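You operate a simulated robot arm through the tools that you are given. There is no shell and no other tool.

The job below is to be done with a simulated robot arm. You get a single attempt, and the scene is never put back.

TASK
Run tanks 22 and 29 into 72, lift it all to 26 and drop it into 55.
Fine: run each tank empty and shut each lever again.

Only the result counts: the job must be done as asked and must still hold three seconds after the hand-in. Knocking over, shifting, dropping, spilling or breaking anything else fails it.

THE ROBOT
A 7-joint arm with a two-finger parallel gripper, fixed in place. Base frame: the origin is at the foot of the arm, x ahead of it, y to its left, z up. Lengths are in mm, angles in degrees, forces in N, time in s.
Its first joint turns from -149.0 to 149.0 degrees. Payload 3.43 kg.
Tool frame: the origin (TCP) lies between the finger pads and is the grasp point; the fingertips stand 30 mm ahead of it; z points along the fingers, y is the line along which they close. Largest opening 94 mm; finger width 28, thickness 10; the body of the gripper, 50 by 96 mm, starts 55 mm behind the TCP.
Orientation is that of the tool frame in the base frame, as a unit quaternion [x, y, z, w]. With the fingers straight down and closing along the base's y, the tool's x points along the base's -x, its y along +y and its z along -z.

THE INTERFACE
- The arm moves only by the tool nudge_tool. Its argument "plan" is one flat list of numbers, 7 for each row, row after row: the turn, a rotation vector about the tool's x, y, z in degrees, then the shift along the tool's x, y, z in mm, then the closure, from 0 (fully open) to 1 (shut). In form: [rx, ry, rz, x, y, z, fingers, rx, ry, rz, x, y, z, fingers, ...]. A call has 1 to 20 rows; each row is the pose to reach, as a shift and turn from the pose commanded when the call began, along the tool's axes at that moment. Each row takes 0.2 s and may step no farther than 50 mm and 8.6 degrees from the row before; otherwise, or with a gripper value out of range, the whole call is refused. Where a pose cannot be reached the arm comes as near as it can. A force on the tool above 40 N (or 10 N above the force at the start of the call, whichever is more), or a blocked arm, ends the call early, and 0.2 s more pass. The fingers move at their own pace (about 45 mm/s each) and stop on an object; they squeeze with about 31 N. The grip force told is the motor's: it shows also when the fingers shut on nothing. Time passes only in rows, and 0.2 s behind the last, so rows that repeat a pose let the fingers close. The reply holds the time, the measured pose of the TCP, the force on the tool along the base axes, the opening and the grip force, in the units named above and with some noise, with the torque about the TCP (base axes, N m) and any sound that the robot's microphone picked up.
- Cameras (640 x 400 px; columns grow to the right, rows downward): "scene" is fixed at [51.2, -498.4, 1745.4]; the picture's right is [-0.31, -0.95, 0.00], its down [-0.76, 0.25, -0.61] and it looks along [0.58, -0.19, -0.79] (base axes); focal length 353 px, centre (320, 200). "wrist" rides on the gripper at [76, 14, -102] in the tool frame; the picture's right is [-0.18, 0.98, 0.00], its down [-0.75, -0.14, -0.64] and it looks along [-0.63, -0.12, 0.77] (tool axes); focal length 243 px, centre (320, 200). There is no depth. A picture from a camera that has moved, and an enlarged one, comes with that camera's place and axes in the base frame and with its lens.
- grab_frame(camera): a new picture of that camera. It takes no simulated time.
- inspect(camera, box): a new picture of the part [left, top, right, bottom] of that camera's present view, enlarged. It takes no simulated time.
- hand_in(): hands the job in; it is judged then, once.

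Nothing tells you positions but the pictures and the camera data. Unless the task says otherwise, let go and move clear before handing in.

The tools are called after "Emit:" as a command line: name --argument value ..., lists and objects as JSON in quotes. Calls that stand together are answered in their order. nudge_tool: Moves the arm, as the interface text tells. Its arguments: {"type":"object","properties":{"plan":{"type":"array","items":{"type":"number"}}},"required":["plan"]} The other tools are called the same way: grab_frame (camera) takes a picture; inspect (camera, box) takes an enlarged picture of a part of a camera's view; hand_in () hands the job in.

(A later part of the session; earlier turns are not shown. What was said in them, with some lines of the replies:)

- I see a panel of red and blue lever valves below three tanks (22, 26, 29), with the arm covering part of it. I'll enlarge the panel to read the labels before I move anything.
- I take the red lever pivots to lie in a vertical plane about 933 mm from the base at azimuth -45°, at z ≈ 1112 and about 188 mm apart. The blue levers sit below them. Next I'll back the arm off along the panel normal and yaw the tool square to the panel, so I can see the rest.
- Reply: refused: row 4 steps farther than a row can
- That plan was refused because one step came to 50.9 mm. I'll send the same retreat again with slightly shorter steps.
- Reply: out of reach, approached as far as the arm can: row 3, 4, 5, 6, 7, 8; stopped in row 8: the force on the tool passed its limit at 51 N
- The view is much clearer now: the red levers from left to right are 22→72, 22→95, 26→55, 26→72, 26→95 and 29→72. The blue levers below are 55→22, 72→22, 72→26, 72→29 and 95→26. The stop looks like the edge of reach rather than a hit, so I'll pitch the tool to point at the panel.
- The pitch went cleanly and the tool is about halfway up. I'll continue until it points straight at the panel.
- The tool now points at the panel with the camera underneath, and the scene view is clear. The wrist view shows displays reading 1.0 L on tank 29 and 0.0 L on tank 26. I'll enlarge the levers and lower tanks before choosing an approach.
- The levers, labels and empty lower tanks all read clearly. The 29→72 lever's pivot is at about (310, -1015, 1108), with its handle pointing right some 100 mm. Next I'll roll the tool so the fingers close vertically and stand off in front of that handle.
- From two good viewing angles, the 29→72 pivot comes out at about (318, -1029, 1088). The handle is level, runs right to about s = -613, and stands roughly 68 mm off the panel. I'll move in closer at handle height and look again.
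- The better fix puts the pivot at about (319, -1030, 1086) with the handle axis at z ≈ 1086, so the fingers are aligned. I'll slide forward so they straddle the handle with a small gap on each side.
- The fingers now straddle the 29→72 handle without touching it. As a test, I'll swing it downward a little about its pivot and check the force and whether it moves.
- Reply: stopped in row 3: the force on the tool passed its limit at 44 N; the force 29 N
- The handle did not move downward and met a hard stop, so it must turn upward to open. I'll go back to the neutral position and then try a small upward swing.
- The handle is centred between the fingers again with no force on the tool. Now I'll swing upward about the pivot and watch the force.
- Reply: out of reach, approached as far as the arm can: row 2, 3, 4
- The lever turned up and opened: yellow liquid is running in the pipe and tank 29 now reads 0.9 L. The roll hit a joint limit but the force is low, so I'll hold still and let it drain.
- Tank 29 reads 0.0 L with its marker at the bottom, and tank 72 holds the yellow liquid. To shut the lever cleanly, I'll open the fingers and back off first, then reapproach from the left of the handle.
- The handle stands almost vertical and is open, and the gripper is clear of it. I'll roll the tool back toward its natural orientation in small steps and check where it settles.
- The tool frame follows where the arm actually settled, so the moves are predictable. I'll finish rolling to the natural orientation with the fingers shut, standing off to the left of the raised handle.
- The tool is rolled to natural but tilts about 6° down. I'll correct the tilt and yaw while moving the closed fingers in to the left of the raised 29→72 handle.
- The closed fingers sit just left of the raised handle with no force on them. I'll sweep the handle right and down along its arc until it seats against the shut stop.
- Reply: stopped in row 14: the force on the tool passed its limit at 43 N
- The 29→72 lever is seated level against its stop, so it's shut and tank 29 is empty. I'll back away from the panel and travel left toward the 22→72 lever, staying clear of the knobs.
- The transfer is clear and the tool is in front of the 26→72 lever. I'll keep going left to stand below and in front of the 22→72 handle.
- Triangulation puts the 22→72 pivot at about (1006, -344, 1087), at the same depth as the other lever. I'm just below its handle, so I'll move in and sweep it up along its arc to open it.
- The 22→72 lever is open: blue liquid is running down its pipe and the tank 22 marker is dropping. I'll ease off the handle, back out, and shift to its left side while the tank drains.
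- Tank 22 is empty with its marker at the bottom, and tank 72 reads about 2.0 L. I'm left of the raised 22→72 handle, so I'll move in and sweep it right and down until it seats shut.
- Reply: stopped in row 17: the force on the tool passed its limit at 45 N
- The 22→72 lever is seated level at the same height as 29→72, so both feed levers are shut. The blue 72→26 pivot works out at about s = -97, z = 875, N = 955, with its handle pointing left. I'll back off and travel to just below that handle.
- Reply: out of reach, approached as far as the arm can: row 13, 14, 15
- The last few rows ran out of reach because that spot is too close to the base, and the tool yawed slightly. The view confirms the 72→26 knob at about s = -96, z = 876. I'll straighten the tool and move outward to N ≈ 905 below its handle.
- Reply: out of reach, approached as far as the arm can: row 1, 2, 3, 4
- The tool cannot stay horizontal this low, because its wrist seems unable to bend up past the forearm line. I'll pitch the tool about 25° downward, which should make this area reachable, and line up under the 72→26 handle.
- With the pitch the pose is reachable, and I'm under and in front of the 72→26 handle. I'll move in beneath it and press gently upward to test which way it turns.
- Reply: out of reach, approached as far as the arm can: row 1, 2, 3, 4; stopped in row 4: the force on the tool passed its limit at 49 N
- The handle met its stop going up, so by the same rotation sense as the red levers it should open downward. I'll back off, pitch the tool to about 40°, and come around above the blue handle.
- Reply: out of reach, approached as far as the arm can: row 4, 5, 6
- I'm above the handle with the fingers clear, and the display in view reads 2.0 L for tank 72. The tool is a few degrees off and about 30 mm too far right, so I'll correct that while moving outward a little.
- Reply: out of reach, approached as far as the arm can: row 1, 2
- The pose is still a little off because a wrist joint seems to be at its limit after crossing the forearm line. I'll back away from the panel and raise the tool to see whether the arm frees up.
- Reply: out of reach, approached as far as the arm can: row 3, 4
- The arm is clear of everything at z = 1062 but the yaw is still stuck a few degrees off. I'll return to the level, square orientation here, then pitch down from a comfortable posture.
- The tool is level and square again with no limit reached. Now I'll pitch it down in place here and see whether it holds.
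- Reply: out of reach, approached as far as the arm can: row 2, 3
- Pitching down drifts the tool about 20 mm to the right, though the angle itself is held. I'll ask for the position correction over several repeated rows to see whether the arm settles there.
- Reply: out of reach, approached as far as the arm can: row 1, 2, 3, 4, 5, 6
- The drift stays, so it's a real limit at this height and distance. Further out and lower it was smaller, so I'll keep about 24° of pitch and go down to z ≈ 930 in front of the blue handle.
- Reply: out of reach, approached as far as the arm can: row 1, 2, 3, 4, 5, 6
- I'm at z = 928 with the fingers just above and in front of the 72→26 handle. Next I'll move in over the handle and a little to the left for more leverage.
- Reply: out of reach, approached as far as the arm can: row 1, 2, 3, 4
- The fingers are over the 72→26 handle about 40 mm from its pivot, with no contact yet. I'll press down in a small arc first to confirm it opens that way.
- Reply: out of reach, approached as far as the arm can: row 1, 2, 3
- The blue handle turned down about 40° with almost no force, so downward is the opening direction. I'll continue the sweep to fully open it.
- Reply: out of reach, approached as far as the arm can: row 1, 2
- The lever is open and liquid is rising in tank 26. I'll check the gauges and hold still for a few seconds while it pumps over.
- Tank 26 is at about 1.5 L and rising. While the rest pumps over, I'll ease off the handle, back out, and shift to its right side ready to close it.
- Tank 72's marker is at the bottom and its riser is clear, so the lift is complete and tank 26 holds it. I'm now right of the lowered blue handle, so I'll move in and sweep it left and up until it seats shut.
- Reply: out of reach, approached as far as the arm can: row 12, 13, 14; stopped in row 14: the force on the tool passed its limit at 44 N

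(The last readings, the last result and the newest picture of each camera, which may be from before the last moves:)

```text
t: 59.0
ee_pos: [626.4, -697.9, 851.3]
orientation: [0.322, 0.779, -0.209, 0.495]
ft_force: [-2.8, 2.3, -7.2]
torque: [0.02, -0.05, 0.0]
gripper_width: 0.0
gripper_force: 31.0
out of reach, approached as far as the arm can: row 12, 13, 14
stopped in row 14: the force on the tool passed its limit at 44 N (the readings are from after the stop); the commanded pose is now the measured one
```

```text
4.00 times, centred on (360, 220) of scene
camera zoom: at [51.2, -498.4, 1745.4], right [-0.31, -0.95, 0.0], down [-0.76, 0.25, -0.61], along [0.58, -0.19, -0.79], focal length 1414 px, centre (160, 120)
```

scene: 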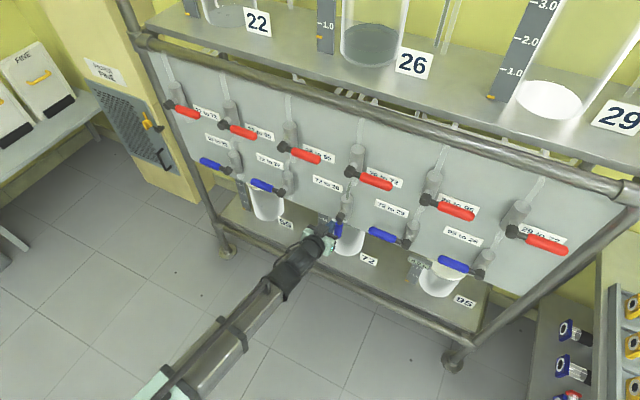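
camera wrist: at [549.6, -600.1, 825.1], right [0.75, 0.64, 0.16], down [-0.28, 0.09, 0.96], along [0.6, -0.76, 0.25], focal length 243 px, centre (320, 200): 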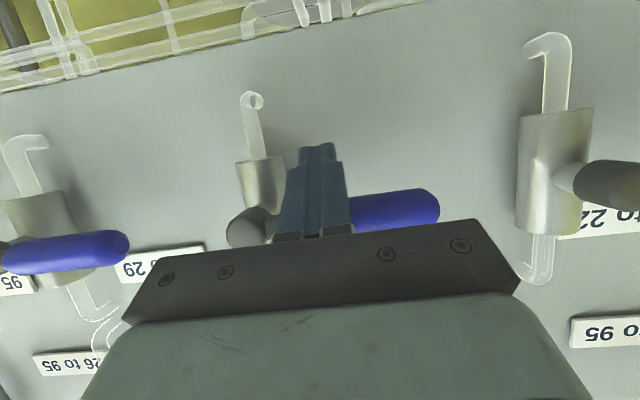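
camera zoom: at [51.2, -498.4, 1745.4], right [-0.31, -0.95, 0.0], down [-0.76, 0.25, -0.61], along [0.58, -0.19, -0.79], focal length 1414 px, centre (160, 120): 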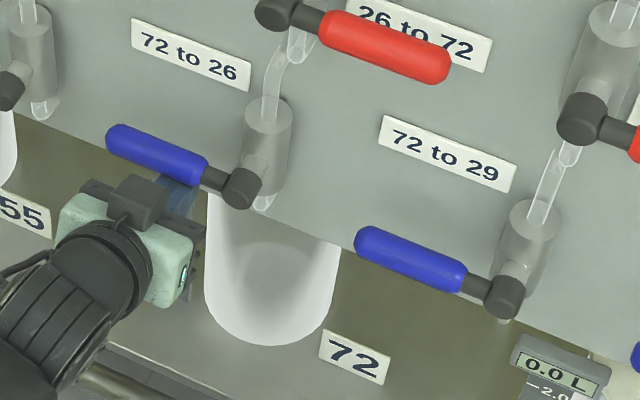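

The 72→26 lever is back at its shut stop, parallel to its neighbours. Next is the red 26→55 lever with its pivot near s = 79, z = 1086. I'll back off, rise, level the tool again, and stand below its handle.

Emit:
nudge_tool --plan '[0, 0, 0, 4.5, 0, 2.1, 1, 0, 0, 0, 15.3, 0, -25.9, 1, 0, 0, 0, 25.2, 0, -54.4, 1, 0, -5, 0, -2, 5, -67, 1, 0, -11, 0, -33.8, 12, -81.7, 1, 0, -17, 0, -65.5, 22, -96.4, 1, 0, -22, 0, -97.2, 34, -111.1, 1, 0, -24.9, 0, -124.5, 44, -123.7, 1, 0, -24.9, 0, -149.9, 54, -135.5, 1, 0, -24.9, 0, -149.9, 54, -135.5, 1]'

Emit:
grab_frame --camera "wrist"

Emit:
grab_frame --camera "scene"

Emit:
inspect --camera "scene" --box '[240, 110, 400, 210]'

```text
t: 61.2
ee_pos: [624.0, -620.4, 1047.5]
orientation: [0.269, 0.653, -0.275, 0.652]
ft_force: [0.6, -0.9, 0.9]
torque: [0.01, -0.02, 0.01]
gripper_width: 0.0
gripper_force: 31.5
```

```text
taken
camera wrist: at [563.5, -537.6, 970.2], right [0.7, 0.69, 0.18], down [-0.55, 0.36, 0.75], along [0.46, -0.62, 0.63], focal length 243 px, centre (320, 200)
```

wrist: 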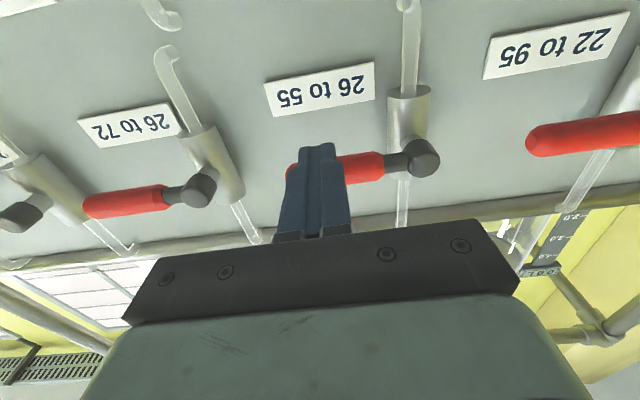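

```text
taken
```

scene: 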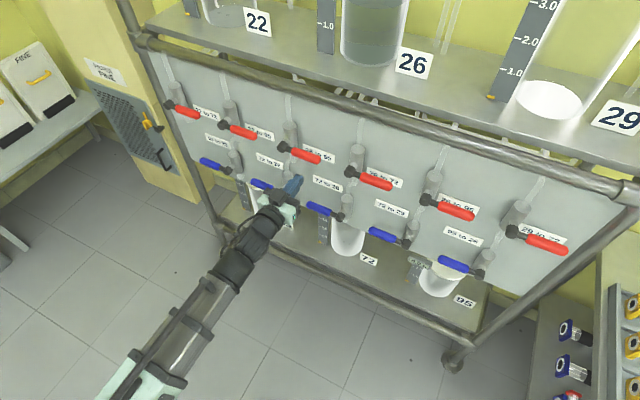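

```text
4.00 times, centred on (320, 160) of scene
camera zoom: at [51.2, -498.4, 1745.4], right [-0.31, -0.95, 0.0], down [-0.76, 0.25, -0.61], along [0.58, -0.19, -0.79], focal length 1414 px, centre (320, 360)
```

zoom: 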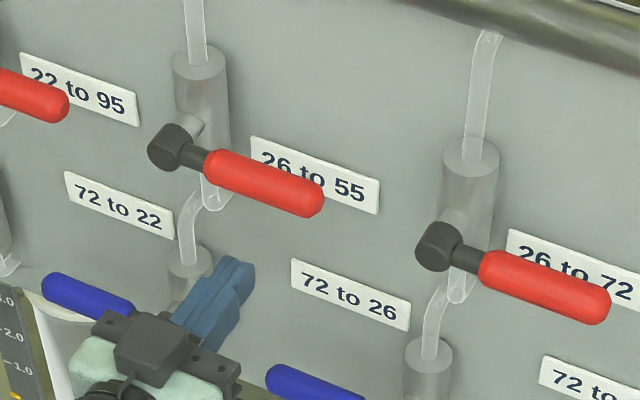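

The wrist view shows the "26 to 55" label on the lever in front of me, and its pivot matches s ≈ 80, z ≈ 1085. I'm just below its handle, so I'll move in and sweep it up to open it.

Emit:
nudge_tool --plan '[0, 0, 0, 0, 0, 30, 1, 0, 0, 0, 0, 0, 57, 1, 0, 0, 0, -11.5, 3, 57, 1, 0, 0, 0, -23.4, -0.8, 57, 1, 0, 0, 0, -36.3, -2.6, 57, 1, 0, 0, 0, -49.9, -2, 57, 1, 0, 0, 0, -63.6, 1.2, 57, 1, 0, 0, 0, -76.9, 7, 57, 1, 0, 0, 0, -89.1, 15.6, 57, 1, 0, 0, 0, -99.7, 26.8, 57, 1, 0, 0, 0, -108, 40.1, 57, 1, 0, 0, 0, -111.1, 47.4, 57, 1, 0, 0, 0, -112.6, 52.1, 57, 1, 0, 0, 0, -114, 58, 57, 1]'

Emit:
grab_frame --camera "wrist"

Emit:
grab_frame --camera "scene"

Emit:
inspect --camera "scene" --box '[200, 140, 360, 240]'

```text
t: 64.2
ee_pos: [697.0, -620.8, 1183.2]
orientation: [0.236, 0.609, -0.254, 0.713]
ft_force: [0.1, -0.8, 0.0]
torque: [-0.03, -0.02, -0.03]
gripper_width: 0.0
gripper_force: 31.4
out of reach, approached as far as the arm can: row 8, 9, 10, 11, 12, 13, 14
```

```text
taken
camera wrist: at [640.6, -549.6, 1092.8], right [0.61, 0.76, 0.21], down [-0.67, 0.36, 0.65], along [0.42, -0.54, 0.73], focal length 243 px, centre (320, 200)
```

wrist: 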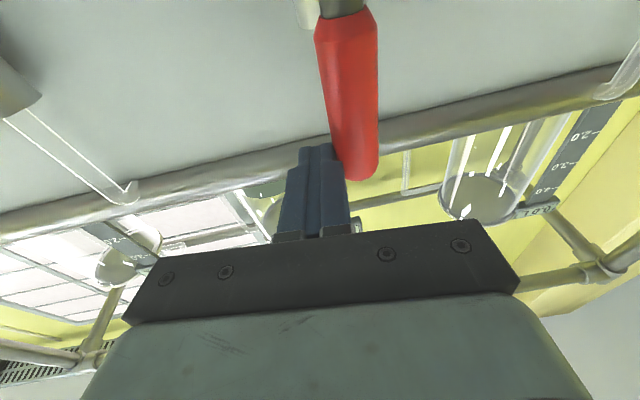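

```text
taken
```

scene: 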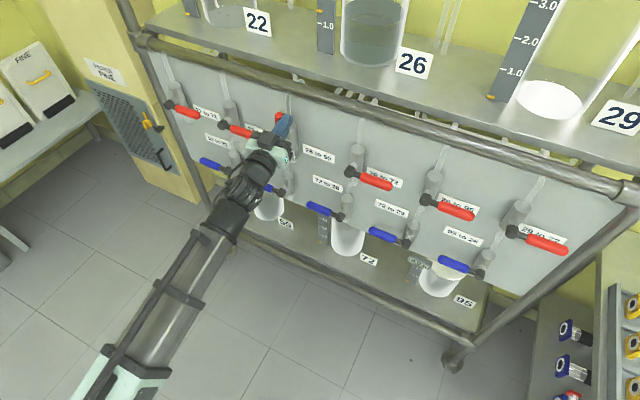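

```text
4.00 times, centred on (280, 190) of scene
camera zoom: at [51.2, -498.4, 1745.4], right [-0.31, -0.95, 0.0], down [-0.76, 0.25, -0.61], along [0.58, -0.19, -0.79], focal length 1414 px, centre (480, 240)
```

zoom: 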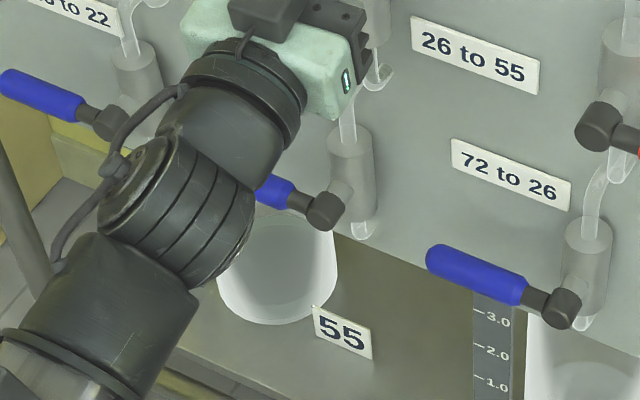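

The 26→55 lever is open and nearly vertical, though the tool drifted up a little on the way. I'll ease off, back out, and shift to the left of the handle while tank 26 drains.

Emit:
nudge_tool --plan '[0, 0, 0, 0, -5, 0, 1, 0, 0, 0, 0, -7, -30, 1, 0, 0, 0, 0, -7, -60, 1, 0, 0, 0, 10, 25, -60, 1, 0, 0, 0, 25, 60, -60, 1, 0, 0, 0, 25, 60, -60, 1]'

Emit:
grab_frame --camera "wrist"

Emit:
inspect --camera "scene" --box '[290, 0, 450, 100]'

Emit:
inspect --camera "scene" --box '[200, 90, 360, 190]'

Emit:
inspect --camera "scene" --box '[200, 150, 360, 250]'

```text
t: 65.6
ee_pos: [677.0, -565.2, 1137.3]
orientation: [0.266, 0.628, -0.201, 0.703]
ft_force: [0.7, 0.2, -0.7]
torque: [-0.01, 0.01, -0.02]
gripper_width: 0.0
gripper_force: 31.5
out of reach, approached as far as the arm can: row 1, 2, 3, 4, 5, 6
```

```text
taken
camera wrist: at [617.2, -485.5, 1056.9], right [0.58, 0.75, 0.3], down [-0.68, 0.26, 0.68], along [0.44, -0.61, 0.66], focal length 243 px, centre (320, 200)
```

wrist: 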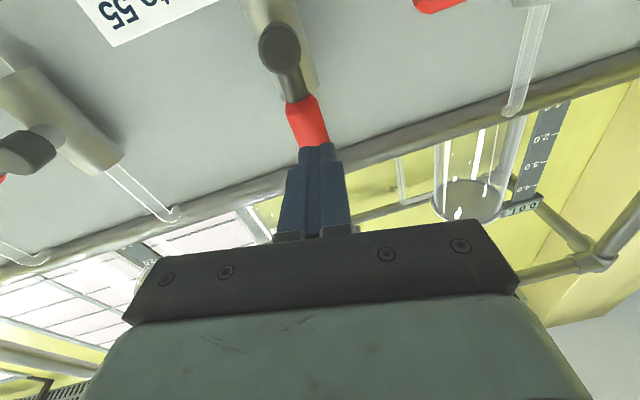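

```text
4.00 times, centred on (370, 50) of scene
camera zoom: at [51.2, -498.4, 1745.4], right [-0.31, -0.95, 0.0], down [-0.76, 0.25, -0.61], along [0.58, -0.19, -0.79], focal length 1414 px, centre (120, 800)
```

zoom: 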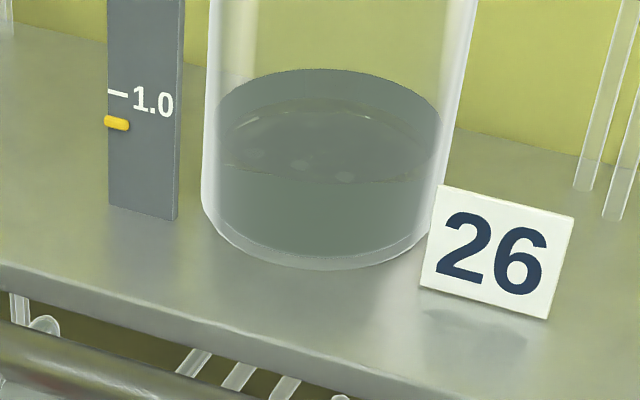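

```text
4.00 times, centred on (280, 140) of scene
camera zoom: at [51.2, -498.4, 1745.4], right [-0.31, -0.95, 0.0], down [-0.76, 0.25, -0.61], along [0.58, -0.19, -0.79], focal length 1414 px, centre (480, 440)
```

zoom: 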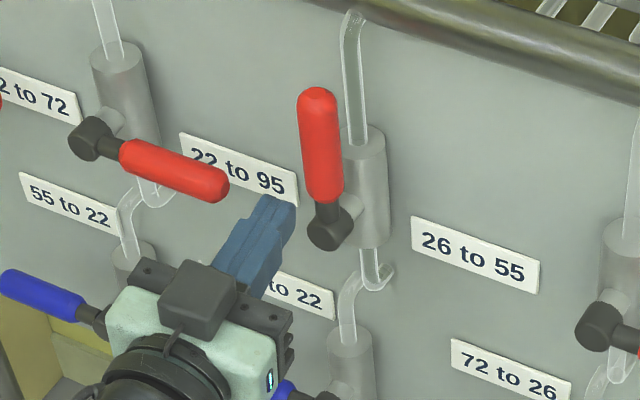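

```text
4.00 times, centred on (280, 200) of scene
camera zoom: at [51.2, -498.4, 1745.4], right [-0.31, -0.95, 0.0], down [-0.76, 0.25, -0.61], along [0.58, -0.19, -0.79], focal length 1414 px, centre (480, 200)
```

zoom: 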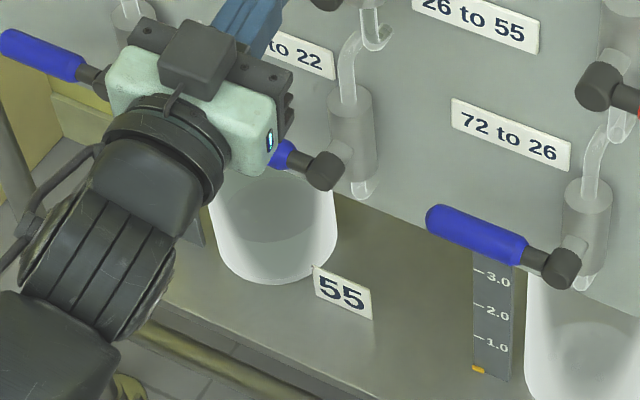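

Tank 26 is draining into 55 and is down to about 0.75 L. The wrist is jammed near its straight position here, so I'll slide left to about s = 300, where it has to bend sideways, to free it.

Emit:
nudge_tool --plan '[1.3, 0.7, -1.4, 10.9, 43.1, 2.7, 1, 2.5, 1.4, -2.9, 21.8, 86.2, 5.4, 1, 3.8, 2.2, -4.3, 32.8, 129.4, 8.1, 1, 5, 2.9, -5.8, 43.7, 172.5, 10.8, 1, 6.3, 3.6, -7.2, 54.6, 215.6, 13.5, 1, 6.3, 3.6, -7.2, 54.6, 215.6, 13.5, 1]'

Emit:
inspect --camera "scene" --box '[290, 0, 450, 100]'

Emit:
grab_frame --camera "scene"

```text
t: 67.0
ee_pos: [768.1, -533.5, 1038.7]
orientation: [0.268, 0.661, -0.164, 0.682]
ft_force: [0.3, 0.7, -0.3]
torque: [0.0, 0.0, 0.0]
gripper_width: 0.0
gripper_force: 31.4
out of reach, approached as far as the arm can: row 1, 2, 3, 4, 5, 6
```

```text
4.00 times, centred on (370, 50) of scene
camera zoom: at [51.2, -498.4, 1745.4], right [-0.31, -0.95, 0.0], down [-0.76, 0.25, -0.61], along [0.58, -0.19, -0.79], focal length 1414 px, centre (120, 800)
```

zoom: 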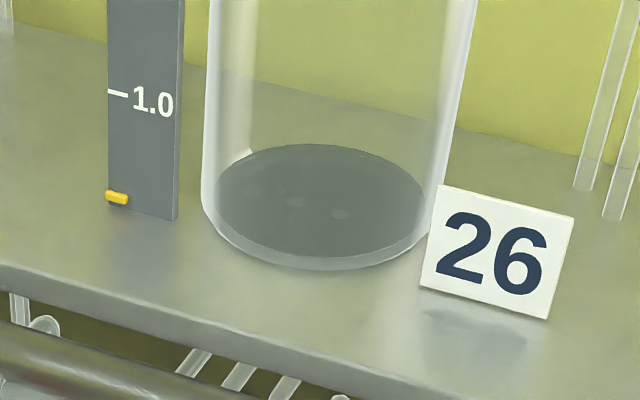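

```text
taken
```

scene: 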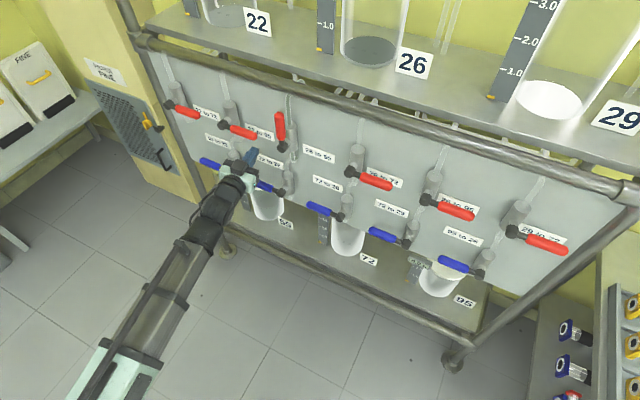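

Tank 26 is nearly empty. The wrist still can't bend right, so it's in the left-bending state that worked at the far right of the panel. I'll back away from the panel and level the roll before moving.

Emit:
nudge_tool --plan '[0, 0, 0, 0, 0, -35, 1, 0, 0, -2, 0, 0, -70, 1, 0, 0, -5, -10, 1.5, -70, 1, 0, 0, -8.5, -29.7, 4.5, -70, 1, 0, 0, -8.5, -29.7, 4.5, -70, 1]'

Emit:
inspect --camera "scene" --box '[290, 0, 450, 100]'

Emit:
grab_frame --camera "wrist"

```text
t: 68.2
ee_pos: [719.7, -498.3, 1068.2]
orientation: [0.215, 0.678, -0.212, 0.67]
ft_force: [0.2, 0.3, 0.0]
torque: [0.03, 0.02, 0.02]
gripper_width: 0.0
gripper_force: 31.4
```

```text
4.00 times, centred on (370, 50) of scene
camera zoom: at [51.2, -498.4, 1745.4], right [-0.31, -0.95, 0.0], down [-0.76, 0.25, -0.61], along [0.58, -0.19, -0.79], focal length 1414 px, centre (120, 800)
```

zoom: 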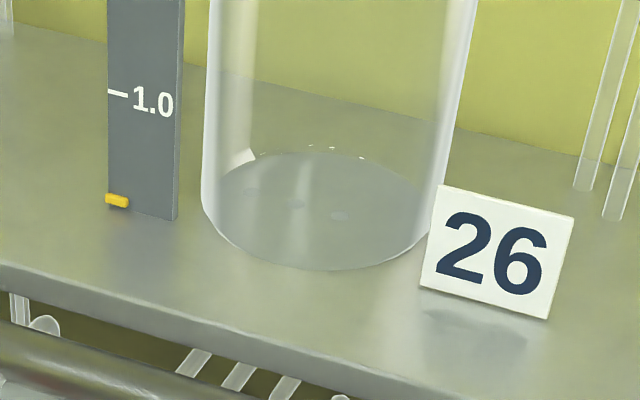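

```text
taken
camera wrist: at [644.9, -427.7, 992.3], right [0.57, 0.8, 0.18], down [-0.6, 0.25, 0.76], along [0.57, -0.54, 0.62], focal length 243 px, centre (320, 200)
```

wrist: 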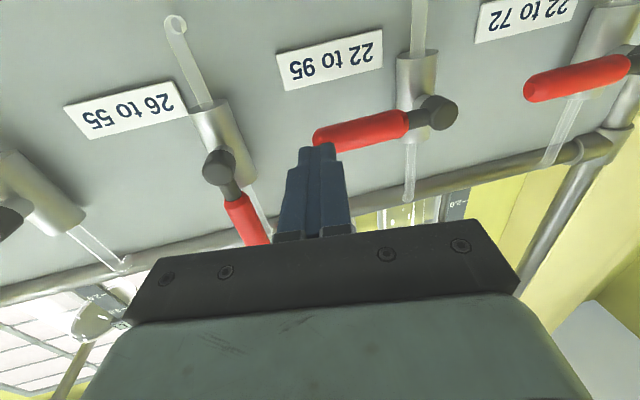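

Tank 26 is now empty, and the arm sits freely at s = 157 with no limit flagged. Pointing the tool a little up and roughly radially should avoid the jam. I'll take that attitude and stand off to the left of the raised 26→55 handle.

Emit:
nudge_tool --plan '[1.6, -4.2, 0, -29.4, -13, 0.5, 1, 3.2, -8.5, 0, -58.7, -26, 1, 1, 4.8, -12.7, 0, -88.1, -39, 1.4, 1, 4.8, -12.7, 0, -88.1, -39, 1.4, 1]'

Emit:
grab_frame --camera "wrist"

Emit:
inspect --camera "scene" --box '[200, 90, 360, 190]'

```text
t: 69.2
ee_pos: [699.8, -528.3, 1153.6]
orientation: [0.22, 0.591, -0.265, 0.73]
ft_force: [0.0, 0.3, 0.6]
torque: [0.0, 0.0, 0.02]
gripper_width: 0.1
gripper_force: 30.8
out of reach, approached as far as the arm can: row 1, 2
```

```text
taken
camera wrist: at [647.4, -462.0, 1057.8], right [0.61, 0.77, 0.19], down [-0.69, 0.4, 0.61], along [0.39, -0.5, 0.77], focal length 243 px, centre (320, 200)
```

wrist: 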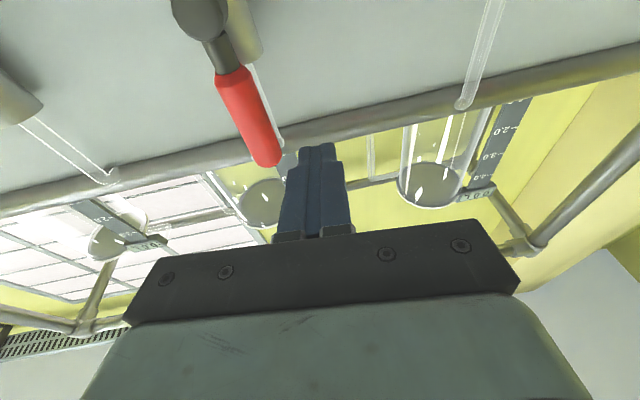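

```text
4.00 times, centred on (280, 140) of scene
camera zoom: at [51.2, -498.4, 1745.4], right [-0.31, -0.95, 0.0], down [-0.76, 0.25, -0.61], along [0.58, -0.19, -0.79], focal length 1414 px, centre (480, 440)
```

zoom: 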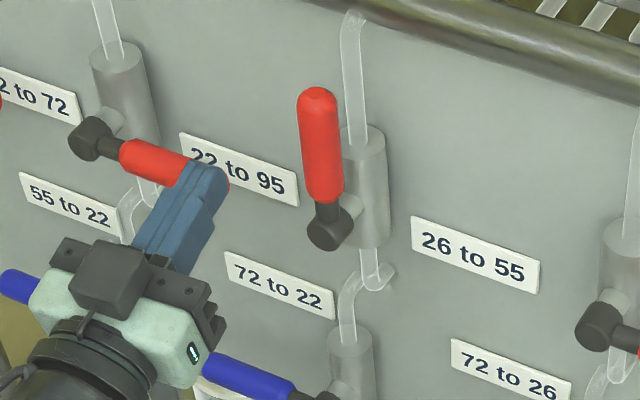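

The slightly raised, radial attitude holds exactly, and I'm left of the open 26→55 handle. I'll move in and sweep it partway right, then check the tracking before finishing.

Emit:
nudge_tool --plan '[0, 0, 0, 6.9, -2.8, 33.2, 1, 0, 0, 0, 13.8, -5.5, 66, 1, 0, 0, 0, 11.8, -23.4, 64.9, 1, 0, 0, 0, 11.1, -34.6, 64.1, 1, 0, 0, 0, 9.2, -45.7, 63.6, 1, 0, 0, 0, 9, -57.5, 62.6, 1, 0, 0, 0, 11, -69.6, 61.2, 1]'

Emit:
grab_frame --camera "wrist"

Emit:
inspect --camera "scene" --box '[200, 90, 360, 190]'

```text
t: 70.8
ee_pos: [706.6, -622.3, 1151.4]
orientation: [0.199, 0.602, -0.287, 0.718]
ft_force: [0.5, -0.2, 1.4]
torque: [0.06, 0.05, -0.08]
gripper_width: 0.0
gripper_force: 31.3
out of reach, approached as far as the arm can: row 3, 4, 5, 6
```

```text
taken
camera wrist: at [648.2, -558.9, 1055.3], right [0.62, 0.77, 0.12], down [-0.66, 0.43, 0.62], along [0.43, -0.47, 0.78], focal length 243 px, centre (320, 200)
```

wrist: 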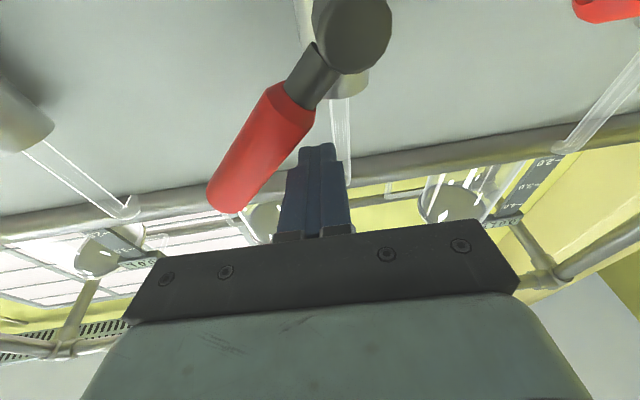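

```text
4.00 times, centred on (280, 140) of scene
camera zoom: at [51.2, -498.4, 1745.4], right [-0.31, -0.95, 0.0], down [-0.76, 0.25, -0.61], along [0.58, -0.19, -0.79], focal length 1414 px, centre (480, 440)
```

zoom: 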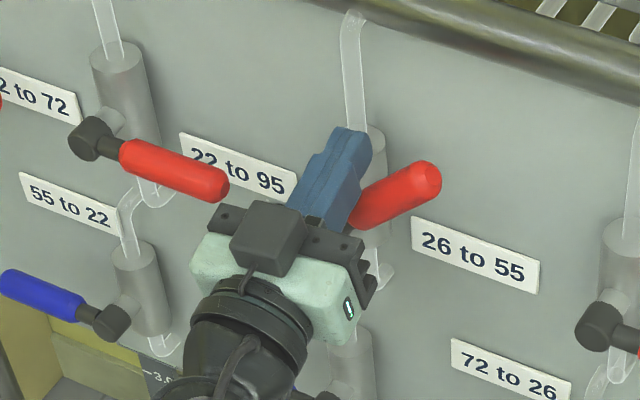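

The handle is about halfway down with only light contact. I'll complete the sweep down to the shut stop.

Emit:
nudge_tool --plan '[0, 0, 0, 0.8, -14.2, -1.2, 1, 0, 0, 0, 8.2, -25.1, -3.6, 1, 0, 0, 0, 17.7, -34.5, -6.2, 1, 0, 0, 0, 29.4, -42.1, -9.2, 1, 0, 0, 0, 36.1, -45.5, -10.8, 1, 0, 0, 0, 42.1, -47.4, -12.2, 1, 0, 0, 0, 46.2, -47.1, -13, 1, 0, 0, 0, 49.2, -46.9, -13.6, 1, 0, 0, 0, 52.1, -46.8, -14.2, 1, 0, 0, 0, 55, -46.6, -14.8, 1, 0, 0, 0, 58, -46.4, -15.4, 1]'

Emit:
grab_frame --camera "wrist"

Emit:
inspect --camera "scene" --box '[200, 90, 360, 190]'

```text
t: 72.6
ee_pos: [671.1, -655.1, 1110.1]
orientation: [0.218, 0.588, -0.264, 0.733]
ft_force: [-7.1, 3.2, 10.6]
torque: [-0.03, 0.09, -0.13]
gripper_width: 0.0
gripper_force: 31.0
stopped in row 8: the force on the tool passed its limit at 45 N (the readings are from after the stop); the commanded pose is now the measured one
```

```text
taken
camera wrist: at [618.8, -589.5, 1012.5], right [0.6, 0.78, 0.19], down [-0.7, 0.4, 0.6], along [0.39, -0.49, 0.78], focal length 243 px, centre (320, 200)
```

wrist: 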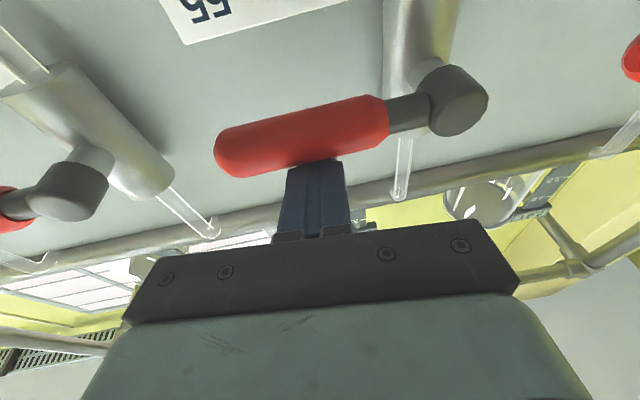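

```text
4.00 times, centred on (280, 140) of scene
camera zoom: at [51.2, -498.4, 1745.4], right [-0.31, -0.95, 0.0], down [-0.76, 0.25, -0.61], along [0.58, -0.19, -0.79], focal length 1414 px, centre (480, 440)
```

zoom: 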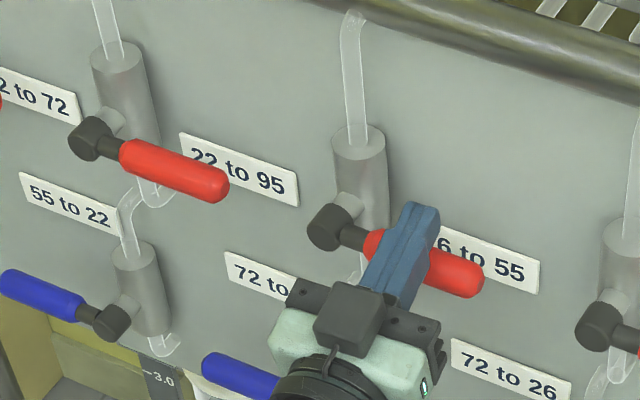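

The 26→55 lever is seated at its shut stop. I'll lift off and back away from the panel, then check every tank and lever.

Emit:
nudge_tool --plan '[0, 0, 0, -5.9, 0, 1.2, 1, 0, 0, 0, -13.9, 3.2, -37.8, 1, 0, 0, 0, -21.9, 6.4, -76.8, 1, 0, 0, 0, -21.9, 6.4, -76.8, 1]'

Emit:
grab_frame --camera "wrist"

Emit:
grab_frame --camera "scene"

Emit:
inspect --camera "scene" --box '[180, 130, 340, 230]'

Emit:
inspect --camera "scene" --box '[280, 170, 440, 270]'

Emit:
inspect --camera "scene" --box '[160, 0, 400, 150]'

Emit:
inspect --camera "scene" --box '[400, 0, 640, 150]'

Emit:
inspect --camera "scene" --box '[400, 160, 600, 285]'

```text
t: 73.6
ee_pos: [613.6, -600.8, 1111.6]
orientation: [0.219, 0.588, -0.265, 0.732]
ft_force: [-0.1, 0.4, 0.4]
torque: [0.03, 0.0, 0.01]
gripper_width: 0.1
gripper_force: 30.8
```

```text
taken
camera wrist: at [559.3, -535.9, 1015.0], right [0.6, 0.77, 0.19], down [-0.7, 0.4, 0.6], along [0.39, -0.49, 0.78], focal length 243 px, centre (320, 200)
```

wrist: 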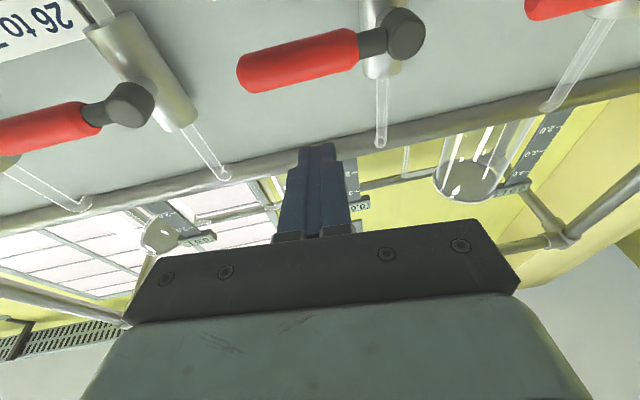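

```text
taken
```

scene: 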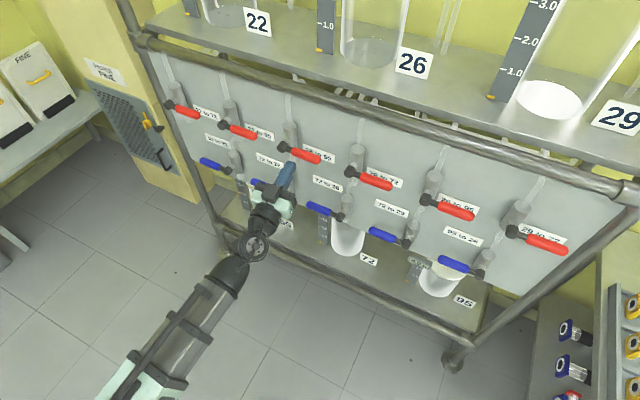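

```text
4.00 times, centred on (260, 180) of scene
camera zoom: at [51.2, -498.4, 1745.4], right [-0.31, -0.95, 0.0], down [-0.76, 0.25, -0.61], along [0.58, -0.19, -0.79], focal length 1414 px, centre (560, 280)
```

zoom: 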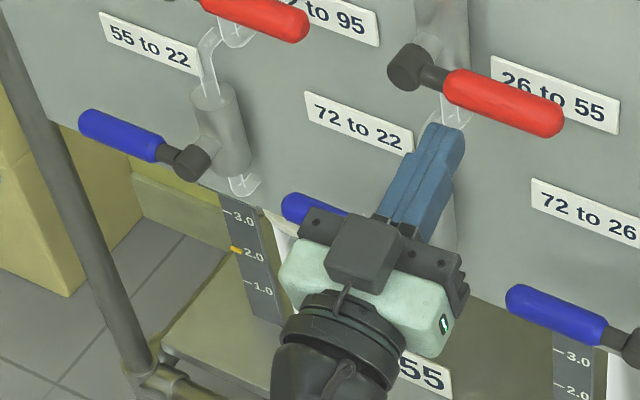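

```text
4.00 times, centred on (360, 220) of scene
camera zoom: at [51.2, -498.4, 1745.4], right [-0.31, -0.95, 0.0], down [-0.76, 0.25, -0.61], along [0.58, -0.19, -0.79], focal length 1414 px, centre (160, 120)
```

zoom: 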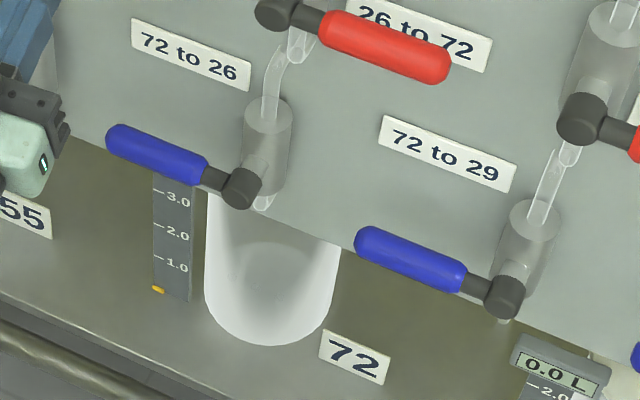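

```text
2.67 times, centred on (280, 75) of scene
camera zoom: at [51.2, -498.4, 1745.4], right [-0.31, -0.95, 0.0], down [-0.76, 0.25, -0.61], along [0.58, -0.19, -0.79], focal length 942 px, centre (427, 533)
```

zoom: 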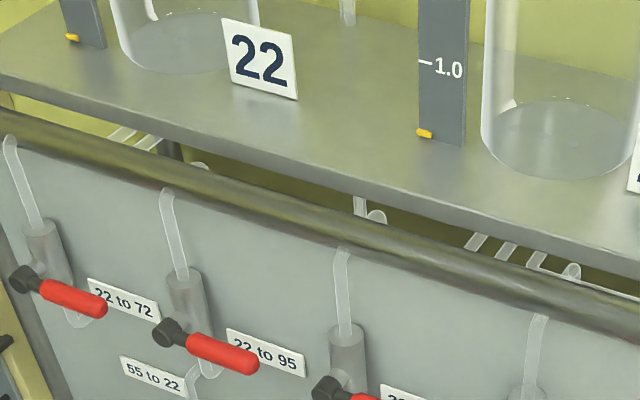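

```text
2.67 times, centred on (520, 75) of scene
camera zoom: at [51.2, -498.4, 1745.4], right [-0.31, -0.95, 0.0], down [-0.76, 0.25, -0.61], along [0.58, -0.19, -0.79], focal length 942 px, centre (-213, 533)
```

zoom: 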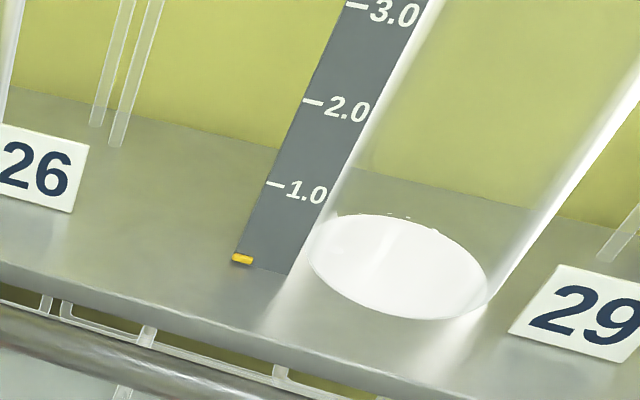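

```text
3.20 times, centred on (500, 222) of scene
camera zoom: at [51.2, -498.4, 1745.4], right [-0.31, -0.95, 0.0], down [-0.76, 0.25, -0.61], along [0.58, -0.19, -0.79], focal length 1131 px, centre (-256, 128)
```

zoom: 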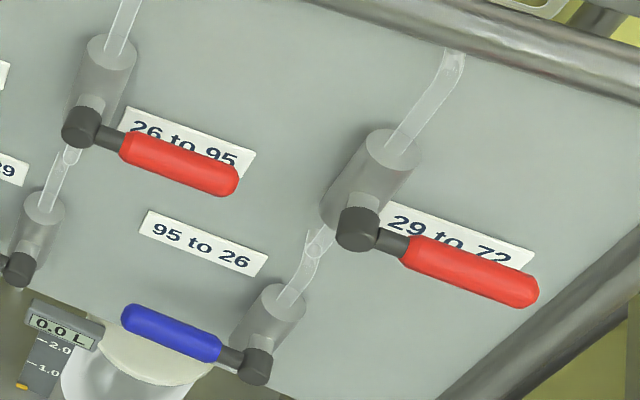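

All the levers look level and shut. The markers for 22, 26, 29, 72 and 95 are at the bottom, and tank 55 sits at about 2.0 L. I'll read the upper displays from the wrist camera to be sure nothing is left over.

Emit:
inspect --camera "wrist" --box '[320, 150, 400, 230]'

Emit:
inspect --camera "wrist" --box '[440, 120, 600, 220]'

Emit:
inspect --camera "wrist" --box '[120, 190, 280, 290]'

```text
5.00 times, centred on (360, 190) of wrist
camera zoom: at [559.3, -535.9, 1015.0], right [0.6, 0.77, 0.19], down [-0.7, 0.4, 0.6], along [0.39, -0.49, 0.78], focal length 1213 px, centre (120, 250)
```

zoom: 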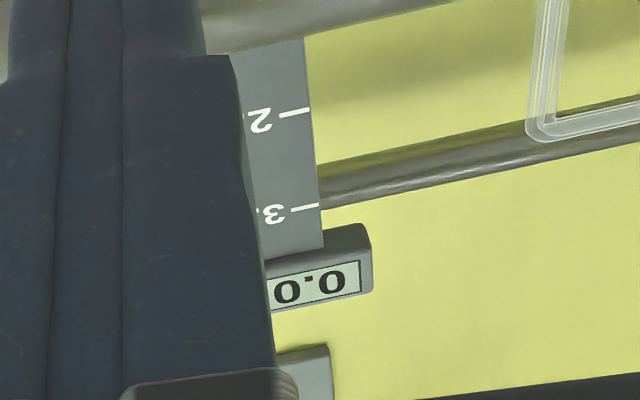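

```text
4.00 times, centred on (520, 170) of wrist
camera zoom: at [559.3, -535.9, 1015.0], right [0.6, 0.77, 0.19], down [-0.7, 0.4, 0.6], along [0.39, -0.49, 0.78], focal length 970 px, centre (-480, 320)
```

zoom: 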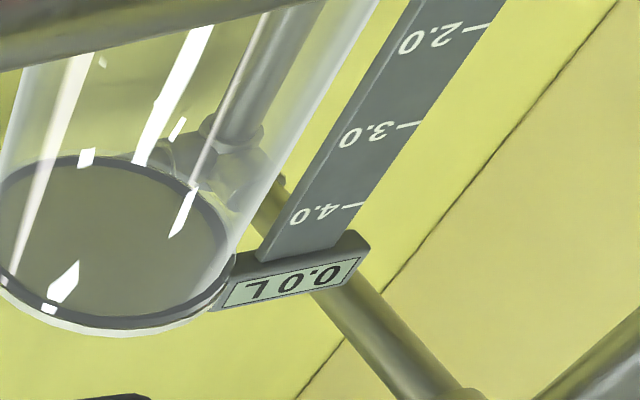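

```text
4.00 times, centred on (200, 240) of wrist
camera zoom: at [559.3, -535.9, 1015.0], right [0.6, 0.77, 0.19], down [-0.7, 0.4, 0.6], along [0.39, -0.49, 0.78], focal length 970 px, centre (800, 40)
```

zoom: 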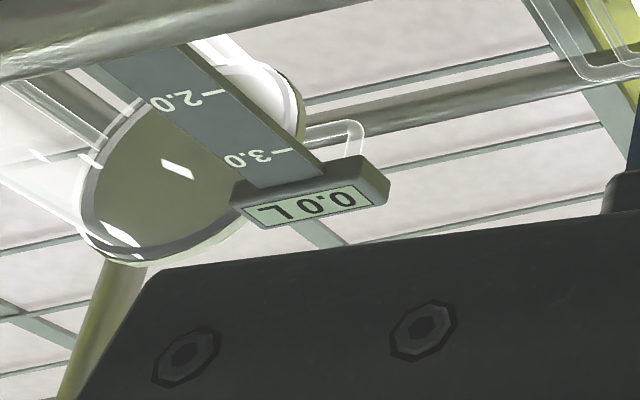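

Tanks 22, 26 and 29 all display 0.0 L. The 72 marker is at the bottom, and tank 55 holds the full 2 L or so. All four levers I used are back at their shut stops and the gripper is clear of the panel, so I'm handing in.

Emit:
hand_in

```text
The job is handed in.
```

The job is done and handed in. Tanks 22 and 29 were run into 72, lifted to 26 and dropped into 55.

- **Tanks:** 22, 26 and 29 all display 0.0 L, and 72's marker is at the bottom. Tank 55's marker sits at about 2.0 L, which matches what 22 and 29 held together.
- **Levers:** 22→72, 29→72, 72→26 and 26→55 were each opened, then pushed back until they pressed against their shut stops. The other levers were left alone.
- **Surroundings:** I saw no spills and nothing knocked or shifted in the final pictures. The gripper is empty and clear of the panel.

I took "Fine:" as introducing the details of the job, so I left the filter cabinet and the "FINE" cartridges on the left alone.
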